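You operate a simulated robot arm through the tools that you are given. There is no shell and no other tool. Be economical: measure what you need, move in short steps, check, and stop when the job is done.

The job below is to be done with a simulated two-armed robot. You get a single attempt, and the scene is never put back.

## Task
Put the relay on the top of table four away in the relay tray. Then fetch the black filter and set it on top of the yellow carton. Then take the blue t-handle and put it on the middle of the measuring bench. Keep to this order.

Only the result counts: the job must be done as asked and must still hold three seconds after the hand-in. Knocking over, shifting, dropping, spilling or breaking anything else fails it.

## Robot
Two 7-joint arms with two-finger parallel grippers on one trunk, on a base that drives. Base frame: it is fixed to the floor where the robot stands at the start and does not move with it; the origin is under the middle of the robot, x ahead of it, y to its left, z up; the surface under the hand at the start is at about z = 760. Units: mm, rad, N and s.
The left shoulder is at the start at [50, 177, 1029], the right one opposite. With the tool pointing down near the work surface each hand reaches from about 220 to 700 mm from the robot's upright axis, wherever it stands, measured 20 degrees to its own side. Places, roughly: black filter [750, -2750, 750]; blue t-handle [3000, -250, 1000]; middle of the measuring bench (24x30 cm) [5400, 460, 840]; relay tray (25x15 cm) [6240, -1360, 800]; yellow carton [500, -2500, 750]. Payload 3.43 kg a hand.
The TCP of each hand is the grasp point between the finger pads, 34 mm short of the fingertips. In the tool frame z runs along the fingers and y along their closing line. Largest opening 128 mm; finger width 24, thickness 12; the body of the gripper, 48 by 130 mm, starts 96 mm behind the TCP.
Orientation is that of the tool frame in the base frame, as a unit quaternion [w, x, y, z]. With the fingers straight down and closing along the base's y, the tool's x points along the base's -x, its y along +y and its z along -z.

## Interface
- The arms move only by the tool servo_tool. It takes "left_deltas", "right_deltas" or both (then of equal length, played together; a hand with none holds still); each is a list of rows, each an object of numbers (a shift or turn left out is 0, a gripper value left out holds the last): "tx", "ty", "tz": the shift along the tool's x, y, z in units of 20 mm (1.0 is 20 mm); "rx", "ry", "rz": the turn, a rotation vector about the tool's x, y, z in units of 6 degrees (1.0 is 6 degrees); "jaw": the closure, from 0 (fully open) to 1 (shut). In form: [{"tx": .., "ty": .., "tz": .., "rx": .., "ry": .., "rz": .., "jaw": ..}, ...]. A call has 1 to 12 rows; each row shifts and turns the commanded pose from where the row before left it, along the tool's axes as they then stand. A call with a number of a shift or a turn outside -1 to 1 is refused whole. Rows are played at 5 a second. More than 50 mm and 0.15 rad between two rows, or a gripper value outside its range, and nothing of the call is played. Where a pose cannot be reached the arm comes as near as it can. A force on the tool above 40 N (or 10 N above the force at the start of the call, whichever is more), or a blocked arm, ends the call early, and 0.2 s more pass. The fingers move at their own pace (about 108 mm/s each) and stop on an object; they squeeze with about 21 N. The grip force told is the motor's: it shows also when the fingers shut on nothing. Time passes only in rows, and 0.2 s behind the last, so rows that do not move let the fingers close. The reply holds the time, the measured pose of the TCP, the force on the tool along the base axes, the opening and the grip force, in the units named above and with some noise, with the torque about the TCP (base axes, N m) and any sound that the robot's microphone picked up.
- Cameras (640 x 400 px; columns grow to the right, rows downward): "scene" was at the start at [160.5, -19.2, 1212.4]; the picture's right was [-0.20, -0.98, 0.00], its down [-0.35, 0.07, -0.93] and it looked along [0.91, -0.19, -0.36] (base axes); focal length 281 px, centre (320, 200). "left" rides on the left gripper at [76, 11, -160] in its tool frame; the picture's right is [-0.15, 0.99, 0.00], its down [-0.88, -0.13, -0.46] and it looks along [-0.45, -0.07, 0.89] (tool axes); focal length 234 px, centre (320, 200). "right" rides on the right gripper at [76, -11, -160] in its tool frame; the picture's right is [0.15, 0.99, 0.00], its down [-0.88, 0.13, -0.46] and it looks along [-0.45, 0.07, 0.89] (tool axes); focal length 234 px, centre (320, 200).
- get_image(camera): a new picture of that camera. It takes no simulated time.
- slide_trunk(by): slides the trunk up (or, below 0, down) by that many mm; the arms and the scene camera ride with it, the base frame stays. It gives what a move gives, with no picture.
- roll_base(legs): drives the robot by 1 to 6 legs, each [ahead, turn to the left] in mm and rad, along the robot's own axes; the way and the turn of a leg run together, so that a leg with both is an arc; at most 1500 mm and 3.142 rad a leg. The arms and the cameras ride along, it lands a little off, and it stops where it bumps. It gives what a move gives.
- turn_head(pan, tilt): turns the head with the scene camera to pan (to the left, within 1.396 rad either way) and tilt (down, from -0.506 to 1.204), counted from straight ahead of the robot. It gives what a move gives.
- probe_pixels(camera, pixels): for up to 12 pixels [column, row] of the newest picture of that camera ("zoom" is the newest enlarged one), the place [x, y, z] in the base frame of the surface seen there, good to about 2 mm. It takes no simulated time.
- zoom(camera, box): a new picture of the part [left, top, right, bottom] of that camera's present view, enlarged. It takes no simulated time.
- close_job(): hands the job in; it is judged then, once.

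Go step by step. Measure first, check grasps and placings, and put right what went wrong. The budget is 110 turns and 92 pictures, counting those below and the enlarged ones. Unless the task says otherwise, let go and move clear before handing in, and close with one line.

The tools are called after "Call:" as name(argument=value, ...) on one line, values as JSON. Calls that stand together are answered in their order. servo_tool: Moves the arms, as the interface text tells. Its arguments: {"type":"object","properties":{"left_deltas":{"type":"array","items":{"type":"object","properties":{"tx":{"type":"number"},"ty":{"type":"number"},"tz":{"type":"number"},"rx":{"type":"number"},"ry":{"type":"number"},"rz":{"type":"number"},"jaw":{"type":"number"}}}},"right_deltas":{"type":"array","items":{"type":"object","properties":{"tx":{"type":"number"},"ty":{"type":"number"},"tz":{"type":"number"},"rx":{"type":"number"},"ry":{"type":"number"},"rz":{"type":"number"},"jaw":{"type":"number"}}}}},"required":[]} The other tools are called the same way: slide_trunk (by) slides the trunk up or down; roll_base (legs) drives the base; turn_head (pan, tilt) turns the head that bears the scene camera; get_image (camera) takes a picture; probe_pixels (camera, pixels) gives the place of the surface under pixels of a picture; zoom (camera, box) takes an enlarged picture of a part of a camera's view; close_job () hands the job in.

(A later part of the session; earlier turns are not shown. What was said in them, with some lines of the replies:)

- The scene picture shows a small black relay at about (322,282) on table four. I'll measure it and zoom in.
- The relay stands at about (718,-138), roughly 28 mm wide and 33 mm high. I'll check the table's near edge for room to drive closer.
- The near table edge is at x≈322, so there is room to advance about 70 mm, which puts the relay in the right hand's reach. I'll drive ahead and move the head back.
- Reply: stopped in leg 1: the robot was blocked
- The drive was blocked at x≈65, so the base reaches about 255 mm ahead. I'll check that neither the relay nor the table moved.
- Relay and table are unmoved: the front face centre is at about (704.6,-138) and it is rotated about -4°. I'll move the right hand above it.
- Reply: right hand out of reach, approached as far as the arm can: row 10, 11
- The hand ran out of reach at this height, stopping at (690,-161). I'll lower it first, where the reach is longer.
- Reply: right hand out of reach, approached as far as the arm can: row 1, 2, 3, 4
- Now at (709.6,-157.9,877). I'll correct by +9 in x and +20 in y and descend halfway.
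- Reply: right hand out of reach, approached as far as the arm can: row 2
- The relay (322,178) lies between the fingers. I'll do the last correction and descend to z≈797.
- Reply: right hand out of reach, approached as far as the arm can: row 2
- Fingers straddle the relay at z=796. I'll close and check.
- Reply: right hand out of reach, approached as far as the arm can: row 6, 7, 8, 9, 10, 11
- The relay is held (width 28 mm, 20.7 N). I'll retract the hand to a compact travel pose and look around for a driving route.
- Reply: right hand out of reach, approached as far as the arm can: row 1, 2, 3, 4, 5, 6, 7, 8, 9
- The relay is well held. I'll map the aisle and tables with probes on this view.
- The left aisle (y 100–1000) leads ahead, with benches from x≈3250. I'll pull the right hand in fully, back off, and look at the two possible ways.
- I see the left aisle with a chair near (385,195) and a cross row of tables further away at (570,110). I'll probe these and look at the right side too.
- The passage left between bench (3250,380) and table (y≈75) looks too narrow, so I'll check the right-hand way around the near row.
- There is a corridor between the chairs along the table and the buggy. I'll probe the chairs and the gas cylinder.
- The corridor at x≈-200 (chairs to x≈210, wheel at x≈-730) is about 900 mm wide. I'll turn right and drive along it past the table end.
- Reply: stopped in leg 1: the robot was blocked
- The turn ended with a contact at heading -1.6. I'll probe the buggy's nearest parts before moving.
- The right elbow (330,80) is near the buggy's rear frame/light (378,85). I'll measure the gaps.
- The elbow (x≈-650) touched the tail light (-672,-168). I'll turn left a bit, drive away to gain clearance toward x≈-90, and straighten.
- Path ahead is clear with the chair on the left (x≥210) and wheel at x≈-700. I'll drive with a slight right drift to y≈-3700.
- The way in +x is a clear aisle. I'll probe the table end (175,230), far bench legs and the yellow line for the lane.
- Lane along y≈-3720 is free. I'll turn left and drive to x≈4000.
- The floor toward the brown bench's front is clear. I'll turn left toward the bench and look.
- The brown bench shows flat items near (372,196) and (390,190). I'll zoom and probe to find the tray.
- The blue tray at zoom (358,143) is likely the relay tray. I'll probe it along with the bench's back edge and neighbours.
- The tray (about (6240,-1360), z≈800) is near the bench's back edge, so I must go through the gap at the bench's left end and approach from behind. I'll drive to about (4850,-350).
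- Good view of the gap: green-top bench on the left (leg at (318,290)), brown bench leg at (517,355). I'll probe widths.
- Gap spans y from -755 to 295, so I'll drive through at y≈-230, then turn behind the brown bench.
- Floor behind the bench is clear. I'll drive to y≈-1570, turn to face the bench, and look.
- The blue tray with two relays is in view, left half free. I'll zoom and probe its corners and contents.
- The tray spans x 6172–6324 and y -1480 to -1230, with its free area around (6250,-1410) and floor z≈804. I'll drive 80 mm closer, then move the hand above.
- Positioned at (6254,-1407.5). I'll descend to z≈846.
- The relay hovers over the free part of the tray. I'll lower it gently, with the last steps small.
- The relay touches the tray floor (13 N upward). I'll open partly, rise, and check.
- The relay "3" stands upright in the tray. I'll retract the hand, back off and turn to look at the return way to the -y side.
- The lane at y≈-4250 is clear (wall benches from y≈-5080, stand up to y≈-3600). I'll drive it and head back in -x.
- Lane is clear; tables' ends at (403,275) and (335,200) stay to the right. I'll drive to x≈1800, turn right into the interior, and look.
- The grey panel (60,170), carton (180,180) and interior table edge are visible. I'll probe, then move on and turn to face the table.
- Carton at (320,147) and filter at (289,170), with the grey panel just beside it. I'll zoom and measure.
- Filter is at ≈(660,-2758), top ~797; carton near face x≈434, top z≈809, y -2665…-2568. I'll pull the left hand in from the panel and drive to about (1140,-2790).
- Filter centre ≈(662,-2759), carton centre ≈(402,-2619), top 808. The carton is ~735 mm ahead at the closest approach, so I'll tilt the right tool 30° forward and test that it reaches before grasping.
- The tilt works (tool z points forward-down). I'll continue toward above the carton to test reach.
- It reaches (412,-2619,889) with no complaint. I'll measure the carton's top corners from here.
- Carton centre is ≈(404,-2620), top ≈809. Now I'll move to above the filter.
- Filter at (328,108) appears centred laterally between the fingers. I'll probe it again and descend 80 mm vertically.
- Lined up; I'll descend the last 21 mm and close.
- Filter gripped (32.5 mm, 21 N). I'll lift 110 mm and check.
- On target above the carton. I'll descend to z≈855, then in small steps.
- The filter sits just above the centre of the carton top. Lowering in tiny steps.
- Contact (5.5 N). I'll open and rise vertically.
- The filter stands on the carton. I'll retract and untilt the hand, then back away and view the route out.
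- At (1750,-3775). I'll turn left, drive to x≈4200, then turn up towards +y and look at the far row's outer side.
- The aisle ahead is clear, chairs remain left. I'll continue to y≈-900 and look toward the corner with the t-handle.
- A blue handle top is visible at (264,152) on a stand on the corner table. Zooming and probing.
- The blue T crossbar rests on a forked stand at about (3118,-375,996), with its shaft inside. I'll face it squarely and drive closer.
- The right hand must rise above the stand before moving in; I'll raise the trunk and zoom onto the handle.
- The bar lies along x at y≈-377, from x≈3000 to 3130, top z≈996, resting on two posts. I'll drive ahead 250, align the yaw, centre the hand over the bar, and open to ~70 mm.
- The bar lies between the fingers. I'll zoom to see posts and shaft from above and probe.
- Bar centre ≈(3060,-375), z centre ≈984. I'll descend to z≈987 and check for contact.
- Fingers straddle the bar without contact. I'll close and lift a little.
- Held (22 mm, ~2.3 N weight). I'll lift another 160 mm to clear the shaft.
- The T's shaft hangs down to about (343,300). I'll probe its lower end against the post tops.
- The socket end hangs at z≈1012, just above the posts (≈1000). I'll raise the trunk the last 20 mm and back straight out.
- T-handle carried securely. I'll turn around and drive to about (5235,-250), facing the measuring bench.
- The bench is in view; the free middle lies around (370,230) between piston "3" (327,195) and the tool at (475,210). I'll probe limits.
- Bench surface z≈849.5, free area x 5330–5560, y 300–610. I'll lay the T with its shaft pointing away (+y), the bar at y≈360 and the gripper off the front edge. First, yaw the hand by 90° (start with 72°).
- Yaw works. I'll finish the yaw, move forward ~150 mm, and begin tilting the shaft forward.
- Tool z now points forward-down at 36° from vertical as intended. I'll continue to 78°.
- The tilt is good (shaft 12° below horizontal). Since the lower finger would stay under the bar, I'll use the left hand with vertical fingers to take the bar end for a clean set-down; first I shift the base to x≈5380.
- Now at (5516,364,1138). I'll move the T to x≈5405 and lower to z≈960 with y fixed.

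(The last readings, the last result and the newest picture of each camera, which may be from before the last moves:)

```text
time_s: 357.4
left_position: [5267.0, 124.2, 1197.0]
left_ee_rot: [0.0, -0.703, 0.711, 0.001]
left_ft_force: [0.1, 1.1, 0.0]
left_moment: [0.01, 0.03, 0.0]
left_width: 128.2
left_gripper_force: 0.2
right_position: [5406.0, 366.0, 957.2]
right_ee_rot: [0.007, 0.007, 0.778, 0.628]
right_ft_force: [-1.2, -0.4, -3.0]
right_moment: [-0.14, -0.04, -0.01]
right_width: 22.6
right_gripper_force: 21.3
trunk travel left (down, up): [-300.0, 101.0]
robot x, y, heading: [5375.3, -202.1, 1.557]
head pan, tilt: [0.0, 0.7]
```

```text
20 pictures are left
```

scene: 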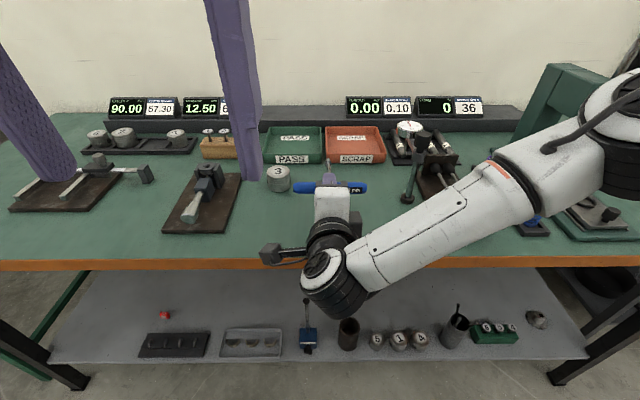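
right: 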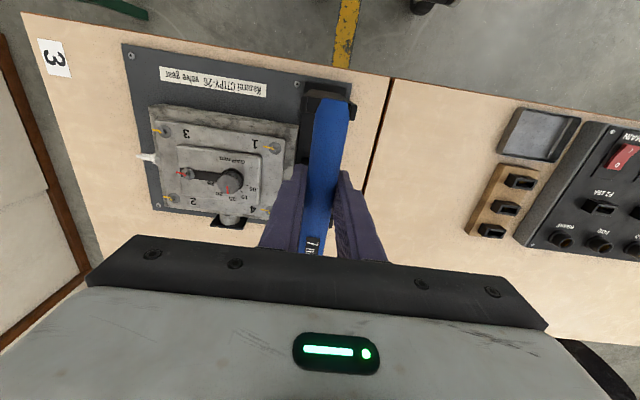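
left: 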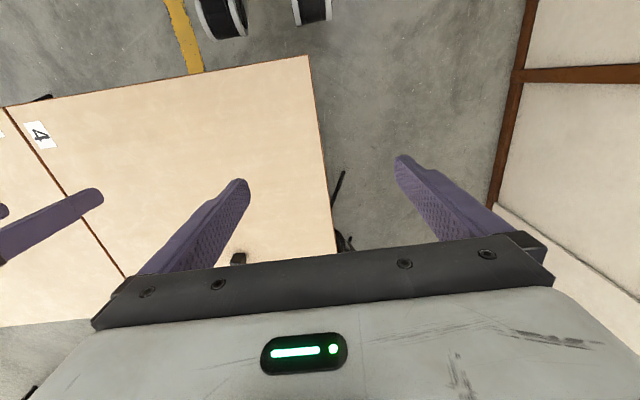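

Shaft points forward, bar at z 957. I'll flatten to ~7° and lower to z≈897, watching force.

Call:
servo_tool(right_deltas=[{"rx": -0.45}, {"rx": -0.45}, {"ty": -0.9925, "tz": 0.12}, {"ty": -0.9925, "tz": 0.12}, {"ty": -0.9925, "tz": 0.12}, {}])

Call:
zoom(camera="scene", box=[240, 130, 440, 255])

Call:
probe_pixels(camera="zoom", pixels=[[180, 215], [200, 212], [390, 212], [285, 160], [120, 160], [285, 140]])

```text
time_s: 358.8
left_position: [5265.4, 123.2, 1197.0]
left_ee_rot: [0.0, -0.703, 0.711, 0.001]
left_ft_force: [0.3, 0.8, -0.4]
left_moment: [0.01, 0.02, 0.02]
left_width: 127.6
left_gripper_force: 0.1
right_position: [5404.6, 366.6, 899.4]
right_ee_rot: [0.007, 0.008, 0.747, 0.665]
right_ft_force: [1.0, -1.5, 1.9]
right_moment: [0.51, -0.01, 0.0]
right_width: 22.5
right_gripper_force: 20.7
trunk travel left (down, up): [-300.0, 101.0]
robot x, y, heading: [5380.4, -204.3, 1.558]
head pan, tilt: [0.0, 0.7]
```

```text
3.20 times, centred on (340, 192) of scene
```

zoom: 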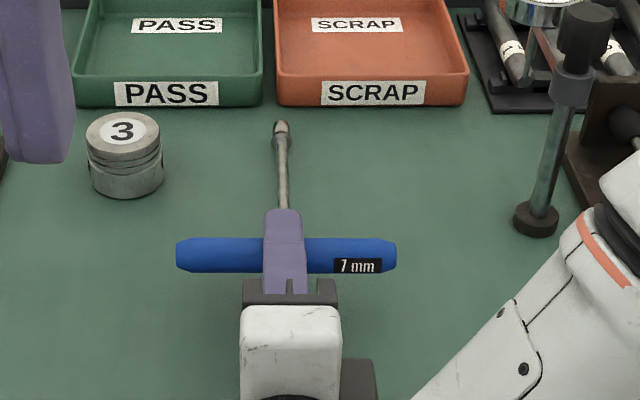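

```text
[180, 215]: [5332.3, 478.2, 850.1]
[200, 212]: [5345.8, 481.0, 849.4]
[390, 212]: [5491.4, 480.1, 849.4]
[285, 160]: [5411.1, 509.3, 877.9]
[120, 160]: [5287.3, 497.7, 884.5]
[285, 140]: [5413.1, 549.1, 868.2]
```

The socket tip already rests on the bench (contact at z 899), with the bar held level. Now I'll yaw the left hand by 90° up high and narrow its opening.

Call:
servo_tool(left_deltas=[{"rz": 1, "jaw": 0.5}, {"rz": 1}, {"rz": 1}, {"rz": 1}, {"rz": 1}, {"rz": 1}, {"rz": 1}, {"rz": 1}, {"rz": 1}, {"rz": 1}, {"rz": 1}, {"rz": 1}])

Call:
servo_tool(left_deltas=[{"rz": 1}, {"rz": 1}, {"rz": 1}, {"tz": 1}, {"tz": 1}, {"tz": 1}, {}])

```text
time_s: 361.4
left_position: [5265.9, 124.0, 1196.7]
left_ee_rot: [0.0, -0.149, 0.989, -0.001]
left_ft_force: [0.7, 0.8, 0.0]
left_moment: [-0.02, -0.01, 0.0]
left_width: 64.1
left_gripper_force: 0.1
right_position: [5404.5, 366.3, 898.8]
right_ee_rot: [0.008, 0.008, 0.747, 0.665]
right_ft_force: [0.1, 0.7, -2.3]
right_moment: [0.02, 0.1, 0.09]
right_width: 21.2
right_gripper_force: 21.6
trunk travel left (down, up): [-300.0, 101.0]
robot x, y, heading: [5384.3, -202.4, 1.557]
head pan, tilt: [0.0, 0.7]
```

```text
time_s: 363.0
left_position: [5288.3, 81.9, 1110.2]
left_ee_rot: [-0.001, 0.004, 1.0, 0.0]
left_ft_force: [-0.1, 0.3, 0.3]
left_moment: [-0.01, 0.02, 0.01]
left_width: 64.2
left_gripper_force: 0.0
left hand out of reach, approached as far as the arm can: row 1, 2, 3
right_position: [5405.6, 366.0, 898.6]
right_ee_rot: [0.008, 0.007, 0.747, 0.665]
right_ft_force: [-0.5, 0.5, -1.4]
right_moment: [0.04, -0.1, -0.05]
right_width: 21.7
right_gripper_force: 21.3
trunk travel left (down, up): [-300.0, 101.0]
robot x, y, heading: [5380.9, -202.5, 1.556]
head pan, tilt: [0.0, 0.7]
```

Left orientation is now right (closing along y). I'll move it forward in part and re-measure.

Call:
servo_tool(left_deltas=[{"ty": 1}, {"ty": 1}, {"ty": 1}, {"ty": 1}, {"ty": 1}, {"ty": 1}, {"ty": 1}, {"ty": 1}, {}])

Call:
get_image(camera="left")

```text
time_s: 365.0
left_position: [5331.0, 127.2, 1084.7]
left_ee_rot: [-0.001, 0.004, 1.0, 0.001]
left_ft_force: [0.5, -0.1, 0.5]
left_moment: [-0.02, -0.03, 0.02]
left_width: 64.0
left_gripper_force: 0.0
left hand out of reach, approached as far as the arm can: row 2, 3, 4, 5, 6, 7, 8
right_position: [5405.2, 367.1, 898.0]
right_ee_rot: [0.008, 0.007, 0.748, 0.664]
right_ft_force: [0.3, -0.1, -1.8]
right_moment: [-0.19, 0.14, -0.05]
right_width: 20.9
right_gripper_force: 21.3
trunk travel left (down, up): [-300.0, 101.0]
robot x, y, heading: [5378.7, -202.9, 1.558]
head pan, tilt: [0.0, 0.7]
```

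```text
18 pictures are left
```

left: 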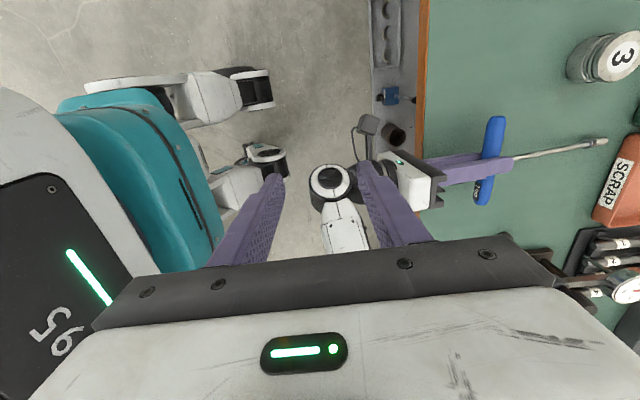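

The left arm can't reach with that yaw (wrist limit); the mirror yaw should work. I'll raise and rotate it back the other way.

Call:
servo_tool(left_deltas=[{"tz": -1, "ty": -0.5}, {"tz": -1, "ty": -0.5}, {"tz": -1, "rz": -1}, {"rz": -1}, {"rz": -1}, {"rz": -1}, {"rz": -1}, {"rz": -1}, {"rz": -1}, {"rz": -1}, {"rz": -1}, {"rz": -1}])

Call:
servo_tool(left_deltas=[{"rz": -1}, {"rz": -1}, {"rz": -1}, {"rz": -1}, {"rz": -1}, {"rz": -1}, {"rz": -1}, {"rz": -1}, {"rz": -1}, {"rz": -1}, {}])

```text
time_s: 367.6
left_position: [5327.1, 106.1, 1143.4]
left_ee_rot: [0.0, -0.496, 0.868, 0.002]
left_ft_force: [-0.3, 0.1, -0.4]
left_moment: [0.0, -0.04, -0.02]
left_width: 64.0
left_gripper_force: 0.1
right_position: [5405.9, 365.9, 898.7]
right_ee_rot: [0.008, 0.007, 0.747, 0.665]
right_ft_force: [-0.9, 0.0, -0.8]
right_moment: [0.06, -0.07, -0.08]
right_width: 21.2
right_gripper_force: 21.2
trunk travel left (down, up): [-300.0, 101.0]
robot x, y, heading: [5382.2, -202.2, 1.559]
head pan, tilt: [0.0, 0.7]
```

```text
time_s: 370.0
left_position: [5327.8, 106.8, 1144.4]
left_ee_rot: [0.0, 0.864, -0.504, -0.001]
left_ft_force: [0.3, 1.4, 1.0]
left_moment: [-0.01, 0.03, 0.0]
left_width: 64.0
left_gripper_force: 0.1
right_position: [5405.7, 366.1, 899.9]
right_ee_rot: [0.008, 0.007, 0.747, 0.665]
right_ft_force: [0.3, 0.8, -1.6]
right_moment: [0.04, 0.14, 0.06]
right_width: 21.2
right_gripper_force: 21.0
trunk travel left (down, up): [-300.0, 101.0]
robot x, y, heading: [5380.3, -202.3, 1.559]
head pan, tilt: [0.0, 0.7]
```

Rotating smoothly. Ten more units, then forward.

Call:
servo_tool(left_deltas=[{"rz": -1}, {"rz": -1}, {"rz": -1}, {"rz": -1}, {"rz": -1}, {"rz": -1}, {"rz": -1}, {"rz": -1}, {"rz": -1}, {"rz": -1}, {}])

Call:
servo_tool(left_deltas=[{"ty": -1}, {"ty": -1}, {"ty": -1}, {"ty": -1}, {"ty": -1}, {"ty": -1}, {"ty": -1}, {"ty": -1}, {"ty": -1}, {"ty": -1}, {}])

```text
time_s: 372.4
left_position: [5328.6, 106.3, 1144.0]
left_ee_rot: [0.001, 1.0, -0.004, -0.001]
left_ft_force: [-0.3, 0.0, -0.4]
left_moment: [-0.02, -0.04, -0.03]
left_width: 63.8
left_gripper_force: 0.1
right_position: [5405.2, 366.7, 898.9]
right_ee_rot: [0.008, 0.007, 0.747, 0.664]
right_ft_force: [0.4, 0.4, -1.7]
right_moment: [0.03, 0.12, 0.04]
right_width: 20.8
right_gripper_force: 21.5
trunk travel left (down, up): [-300.0, 101.0]
robot x, y, heading: [5377.9, -203.9, 1.559]
head pan, tilt: [0.0, 0.7]
```

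```text
time_s: 374.8
left_position: [5329.9, 305.2, 1143.4]
left_ee_rot: [0.0, 1.0, -0.006, -0.001]
left_ft_force: [0.0, -0.2, -0.6]
left_moment: [0.0, -0.02, -0.01]
left_width: 63.9
left_gripper_force: 0.0
right_position: [5406.2, 366.5, 898.2]
right_ee_rot: [0.008, 0.007, 0.748, 0.664]
right_ft_force: [-0.3, 0.1, -2.4]
right_moment: [-0.05, 0.04, 0.01]
right_width: 21.5
right_gripper_force: 21.4
trunk travel left (down, up): [-300.0, 101.0]
robot x, y, heading: [5380.0, -203.4, 1.555]
head pan, tilt: [0.0, 0.7]
```

That works. I'll move over the bar's left part (5357,366) and descend to z≈1000, then look.

Call:
servo_tool(left_deltas=[{"ty": -1, "tx": 0.45}, {"ty": -1, "tx": 0.45}, {"ty": -1.0, "tx": 0.45}, {"tz": 1}, {"tz": 1}, {"tz": 1}, {"tz": 1}, {"tz": 1}, {"tz": 1}, {"tz": 1}, {}])

Call:
get_image(camera="left")

Call:
get_image(camera="scene")

```text
time_s: 377.2
left_position: [5358.3, 368.7, 1003.4]
left_ee_rot: [0.001, 1.0, -0.005, -0.001]
left_ft_force: [0.1, -0.2, -0.6]
left_moment: [0.0, 0.0, 0.0]
left_width: 63.9
left_gripper_force: 0.0
right_position: [5404.7, 365.5, 898.8]
right_ee_rot: [0.008, 0.007, 0.747, 0.665]
right_ft_force: [0.6, 0.4, -2.1]
right_moment: [-0.11, 0.04, -0.02]
right_width: 21.7
right_gripper_force: 20.9
trunk travel left (down, up): [-300.0, 101.0]
robot x, y, heading: [5380.7, -201.5, 1.558]
head pan, tilt: [0.0, 0.7]
```

```text
17 pictures are left
```

left: 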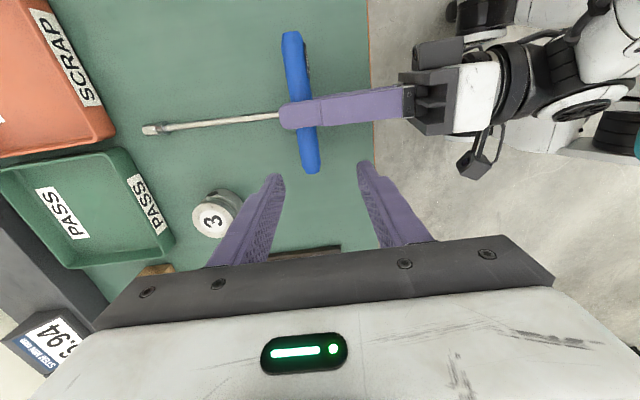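

```text
16 pictures are left
```

scene: 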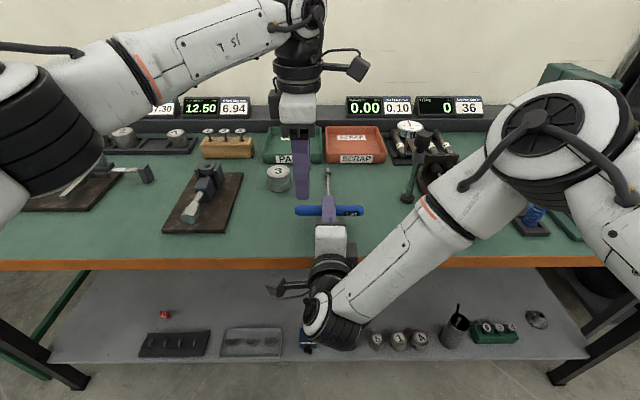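

The bar's left end (308,160) lies between the left fingers' span. I'll probe bar and socket positions.

Call:
probe_pixels(camera="left", pixels=[[305, 140], [310, 165], [298, 80], [289, 40], [155, 129], [230, 119], [300, 112], [215, 200]])

```text
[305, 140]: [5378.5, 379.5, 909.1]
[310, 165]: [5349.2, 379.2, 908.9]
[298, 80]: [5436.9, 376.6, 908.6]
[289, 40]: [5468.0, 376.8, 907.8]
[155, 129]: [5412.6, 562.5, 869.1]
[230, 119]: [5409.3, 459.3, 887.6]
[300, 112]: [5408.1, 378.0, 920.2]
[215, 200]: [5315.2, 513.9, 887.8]
```

Bar centre is at y≈378, z≈898, spanning x 5340–5474. I'll shift the left hand +9 in y and descend to z≈924.

Call:
servo_tool(left_deltas=[{"ty": -0.47, "tx": 0.12}, {"tz": 1}, {"tz": 1}, {"tz": 1}, {"tz": 0.9}, {}])

Call:
get_image(camera="left")

```text
time_s: 378.6
left_position: [5361.1, 377.5, 925.2]
left_ee_rot: [0.0, 1.0, -0.005, -0.002]
left_ft_force: [-0.3, 0.1, 0.0]
left_moment: [0.01, 0.06, -0.01]
left_width: 64.0
left_gripper_force: 0.1
right_position: [5405.6, 366.6, 898.9]
right_ee_rot: [0.007, 0.008, 0.747, 0.664]
right_ft_force: [0.5, 0.2, -2.4]
right_moment: [-0.02, 0.12, 0.0]
right_width: 21.1
right_gripper_force: 21.8
trunk travel left (down, up): [-300.0, 101.0]
robot x, y, heading: [5380.6, -203.6, 1.554]
head pan, tilt: [0.0, 0.7]
```

```text
15 pictures are left
```

left: 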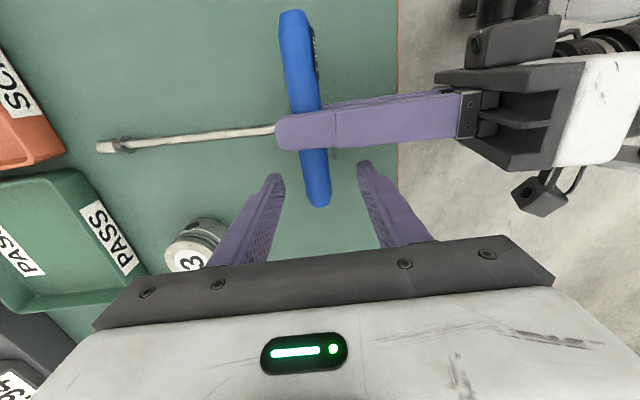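

The bar end sits between the left fingers. Closing the left hand.

Call:
servo_tool(left_deltas=[{"jaw": 1}, {}, {}, {}])

```text
time_s: 379.6
left_position: [5358.7, 378.4, 924.9]
left_ee_rot: [-0.002, 1.0, -0.004, -0.001]
left_ft_force: [-0.7, 15.6, -1.8]
left_moment: [0.49, 0.07, 0.03]
left_width: 22.4
left_gripper_force: 21.1
right_position: [5403.7, 365.4, 899.0]
right_ee_rot: [0.008, 0.007, 0.748, 0.664]
right_ft_force: [0.3, -17.1, 4.4]
right_moment: [0.11, 0.09, 0.57]
right_width: 22.1
right_gripper_force: 21.3
trunk travel left (down, up): [-300.0, 101.0]
robot x, y, heading: [5380.1, -200.0, 1.556]
head pan, tilt: [0.0, 0.7]
```

Left holds the bar (22.4 mm); a ~16 N lateral misfit exists, so I'll ease left +y by 2 mm, then open the right slightly.

Call:
servo_tool(left_deltas=[{"ty": -0.1}, {}, {}, {}, {}], right_deltas=[{}, {}, {"jaw": 0.68}, {}, {}])

Call:
zoom(camera="scene", box=[240, 130, 440, 255])

```text
time_s: 380.8
left_position: [5361.7, 378.5, 925.1]
left_ee_rot: [0.0, 1.0, -0.006, -0.001]
left_ft_force: [1.3, -0.4, 0.1]
left_moment: [-0.17, 0.08, 0.01]
left_width: 22.3
left_gripper_force: 20.6
right_position: [5405.3, 366.4, 898.4]
right_ee_rot: [0.008, 0.007, 0.748, 0.664]
right_ft_force: [0.5, -0.4, -0.1]
right_moment: [0.03, 0.01, -0.02]
right_width: 40.8
right_gripper_force: 0.0
trunk travel left (down, up): [-300.0, 101.0]
robot x, y, heading: [5379.7, -202.2, 1.558]
head pan, tilt: [0.0, 0.7]
```

```text
3.20 times, centred on (340, 192) of scene
```

zoom: 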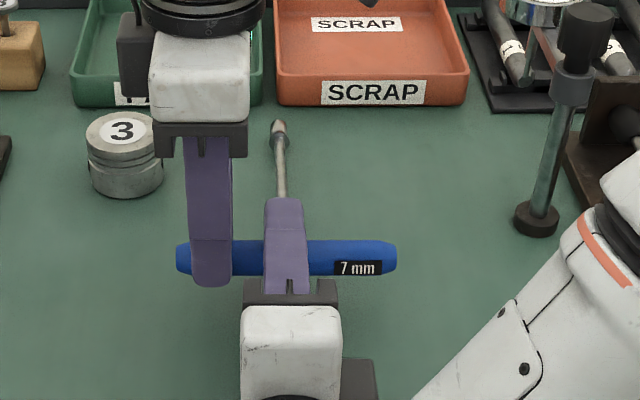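

The left hand carries the T alone. I'll withdraw the right hand straight back 90 mm.

Call:
servo_tool(right_deltas=[{"tz": -0.75, "ty": -0.09}, {"tz": -0.75, "ty": -0.09}, {"tz": -0.75, "ty": -0.09}, {"tz": -0.75, "ty": -0.09}, {"tz": -0.75, "ty": -0.09}, {"tz": -0.75, "ty": -0.09}, {}])

Call:
get_image(camera="left")

```text
time_s: 382.4
left_position: [5359.7, 379.2, 925.2]
left_ee_rot: [0.0, 1.0, -0.006, 0.0]
left_ft_force: [0.1, -0.4, 0.3]
left_moment: [-0.15, 0.11, -0.01]
left_width: 22.2
left_gripper_force: 21.1
right_position: [5404.6, 276.2, 897.4]
right_ee_rot: [0.007, 0.007, 0.747, 0.665]
right_ft_force: [-0.2, -0.1, 0.1]
right_moment: [0.01, 0.02, -0.02]
right_width: 41.0
right_gripper_force: 0.1
trunk travel left (down, up): [-300.0, 101.0]
robot x, y, heading: [5381.7, -201.8, 1.559]
head pan, tilt: [0.0, 0.7]
```

```text
13 pictures are left
```

left: 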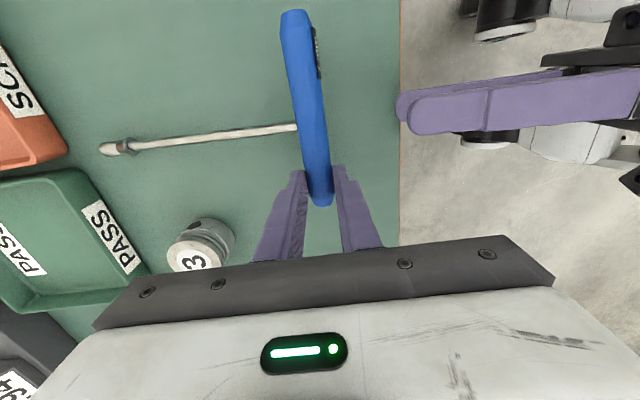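

Right is clear. I'll lower the left hand by 32 mm, letting the shaft settle flat.

Call:
servo_tool(left_deltas=[{"tz": 0.5}, {"tz": 0.5}, {"tz": 0.4}, {"tz": 0.2}, {}])

Call:
get_image(camera="left")

Call:
probe_pixels(camera="left", pixels=[[295, 60], [305, 110], [320, 195], [110, 148], [200, 136], [350, 60]])

```text
time_s: 383.6
left_position: [5359.9, 378.0, 893.6]
left_ee_rot: [0.0, 1.0, -0.005, -0.001]
left_ft_force: [0.4, 0.8, -0.9]
left_moment: [0.09, 0.03, -0.03]
left_width: 22.1
left_gripper_force: 21.3
right_position: [5404.5, 276.6, 898.3]
right_ee_rot: [0.007, 0.007, 0.747, 0.664]
right_ft_force: [-0.1, 0.1, 0.3]
right_moment: [-0.01, 0.0, 0.0]
right_width: 41.3
right_gripper_force: 0.0
trunk travel left (down, up): [-300.0, 101.0]
robot x, y, heading: [5382.4, -200.9, 1.555]
head pan, tilt: [0.0, 0.7]
```

```text
12 pictures are left
```

left: 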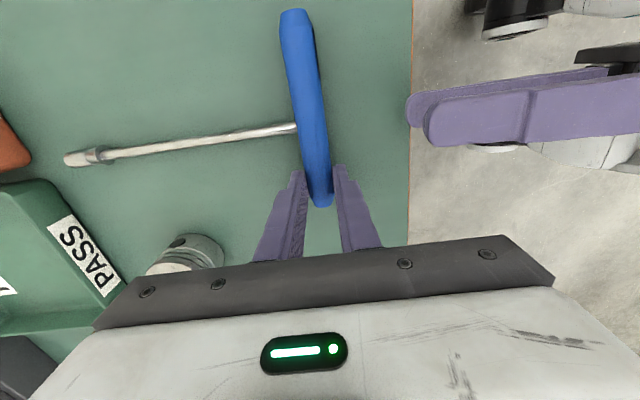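

```text
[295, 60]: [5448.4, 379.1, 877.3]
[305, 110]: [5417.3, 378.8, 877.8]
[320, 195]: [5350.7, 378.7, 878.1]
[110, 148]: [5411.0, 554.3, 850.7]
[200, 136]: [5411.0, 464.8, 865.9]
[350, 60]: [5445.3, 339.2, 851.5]
```

Bar top at z≈877.5 (bottom ≈5 mm above the surface). Lowering the last millimetres in small steps.

Call:
servo_tool(left_deltas=[{"tz": 0.12}, {"tz": 0.08}, {"tz": 0.05}, {}])

```text
time_s: 384.6
left_position: [5360.6, 379.4, 888.9]
left_ee_rot: [0.0, 1.0, -0.006, 0.0]
left_ft_force: [-0.4, 0.7, 0.7]
left_moment: [0.02, 0.14, 0.03]
left_width: 22.0
left_gripper_force: 21.2
right_position: [5404.3, 277.0, 898.0]
right_ee_rot: [0.008, 0.007, 0.747, 0.664]
right_ft_force: [0.6, -0.1, -0.1]
right_moment: [-0.03, -0.01, -0.04]
right_width: 40.8
right_gripper_force: 0.0
trunk travel left (down, up): [-300.0, 101.0]
robot x, y, heading: [5380.8, -204.5, 1.557]
head pan, tilt: [0.0, 0.7]
```

Call:
servo_tool(left_deltas=[{"tz": 0.06}, {}])

```text
time_s: 385.2
left_position: [5360.8, 378.0, 889.5]
left_ee_rot: [-0.001, 1.0, -0.005, -0.002]
left_ft_force: [-0.7, 2.6, 6.0]
left_moment: [0.11, 0.24, -0.05]
left_width: 22.0
left_gripper_force: 21.4
right_position: [5404.1, 277.0, 898.3]
right_ee_rot: [0.008, 0.008, 0.747, 0.665]
right_ft_force: [-0.4, 0.1, -0.2]
right_moment: [-0.02, 0.02, 0.03]
right_width: 41.0
right_gripper_force: 0.1
trunk travel left (down, up): [-300.0, 101.0]
robot x, y, heading: [5380.7, -198.2, 1.557]
head pan, tilt: [0.0, 0.7]
```

The bar rests on the bench (6 N up). I'll open the left hand moderately and rise straight up.

Call:
servo_tool(left_deltas=[{"jaw": 0.6}, {}, {}, {"tz": -0.5}, {"tz": -1}, {"tz": -1}, {"tz": -1}, {"tz": -1}, {"tz": -1}, {"tz": -1}, {"tz": -1}])

Call:
get_image(camera="left")

Call:
probe_pixels(camera="left", pixels=[[300, 100], [150, 140], [220, 130]])

```text
time_s: 387.6
left_position: [5359.7, 377.7, 1040.3]
left_ee_rot: [0.0, 1.0, -0.006, -0.001]
left_ft_force: [0.1, -0.2, 1.0]
left_moment: [-0.01, 0.01, -0.03]
left_width: 51.0
left_gripper_force: 0.2
right_position: [5403.4, 276.5, 898.4]
right_ee_rot: [0.008, 0.007, 0.747, 0.665]
right_ft_force: [-1.0, 0.2, -1.2]
right_moment: [0.02, -0.01, 0.02]
right_width: 40.9
right_gripper_force: 0.1
trunk travel left (down, up): [-300.0, 101.0]
robot x, y, heading: [5381.8, -201.2, 1.554]
head pan, tilt: [0.0, 0.7]
```

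```text
11 pictures are left
```

left: 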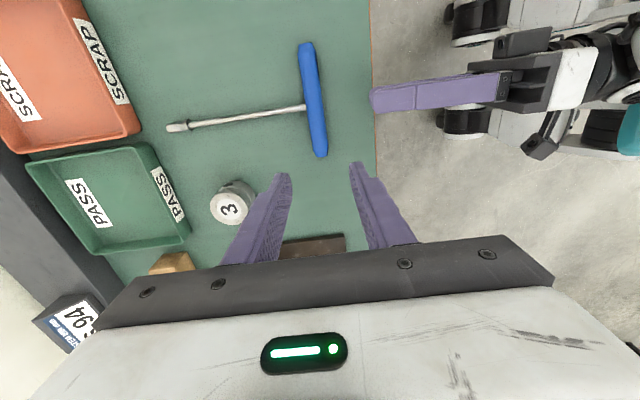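

```text
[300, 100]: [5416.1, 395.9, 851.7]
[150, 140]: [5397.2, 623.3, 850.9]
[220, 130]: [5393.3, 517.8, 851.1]
```

The T-handle lies flat on the bench, bar near (313,100), socket near (178,128). I'll probe it, then back the robot away and take a last look.

Call:
probe_pixels(camera="left", pixels=[[306, 50], [313, 100], [320, 150], [178, 128], [250, 116]])

Call:
roll_base(legs=[[-200, 0]])

Call:
get_image(camera="scene")

```text
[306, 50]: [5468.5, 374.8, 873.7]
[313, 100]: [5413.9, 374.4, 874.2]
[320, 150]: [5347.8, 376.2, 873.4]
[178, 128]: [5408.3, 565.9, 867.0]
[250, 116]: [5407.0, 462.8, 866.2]
```

```text
time_s: 389.2
left_position: [5358.7, 176.1, 1037.5]
left_ee_rot: [-0.001, 1.0, -0.007, 0.0]
left_ft_force: [-0.1, 0.6, 0.6]
left_moment: [0.02, -0.01, -0.02]
left_width: 51.3
left_gripper_force: 0.1
right_position: [5402.4, 75.2, 898.4]
right_ee_rot: [0.008, 0.007, 0.747, 0.665]
right_ft_force: [-1.0, 0.6, -0.6]
right_moment: [0.01, -0.01, 0.02]
right_width: 41.2
right_gripper_force: 0.0
trunk travel left (down, up): [-300.0, 101.0]
robot x, y, heading: [5376.1, -403.3, 1.554]
head pan, tilt: [0.0, 0.7]
```

```text
10 pictures are left
```

scene: 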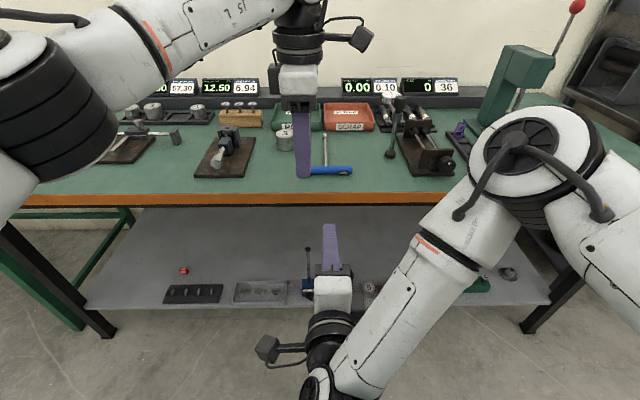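

The T-handle lies flat at about (5408, 465), in the middle of the measuring bench. Both hands are empty and clear, so I'm handing in.

Call:
close_job()

```text
The job is handed in.
```

I did all three steps in the order you gave: the relay is in the relay tray, the black filter is on top of the yellow carton, and the blue t-handle lies flat on the middle of the measuring bench. While driving, the base was stopped against table four and the right elbow brushed the buggy's tail light. I saw no sign that either one moved.
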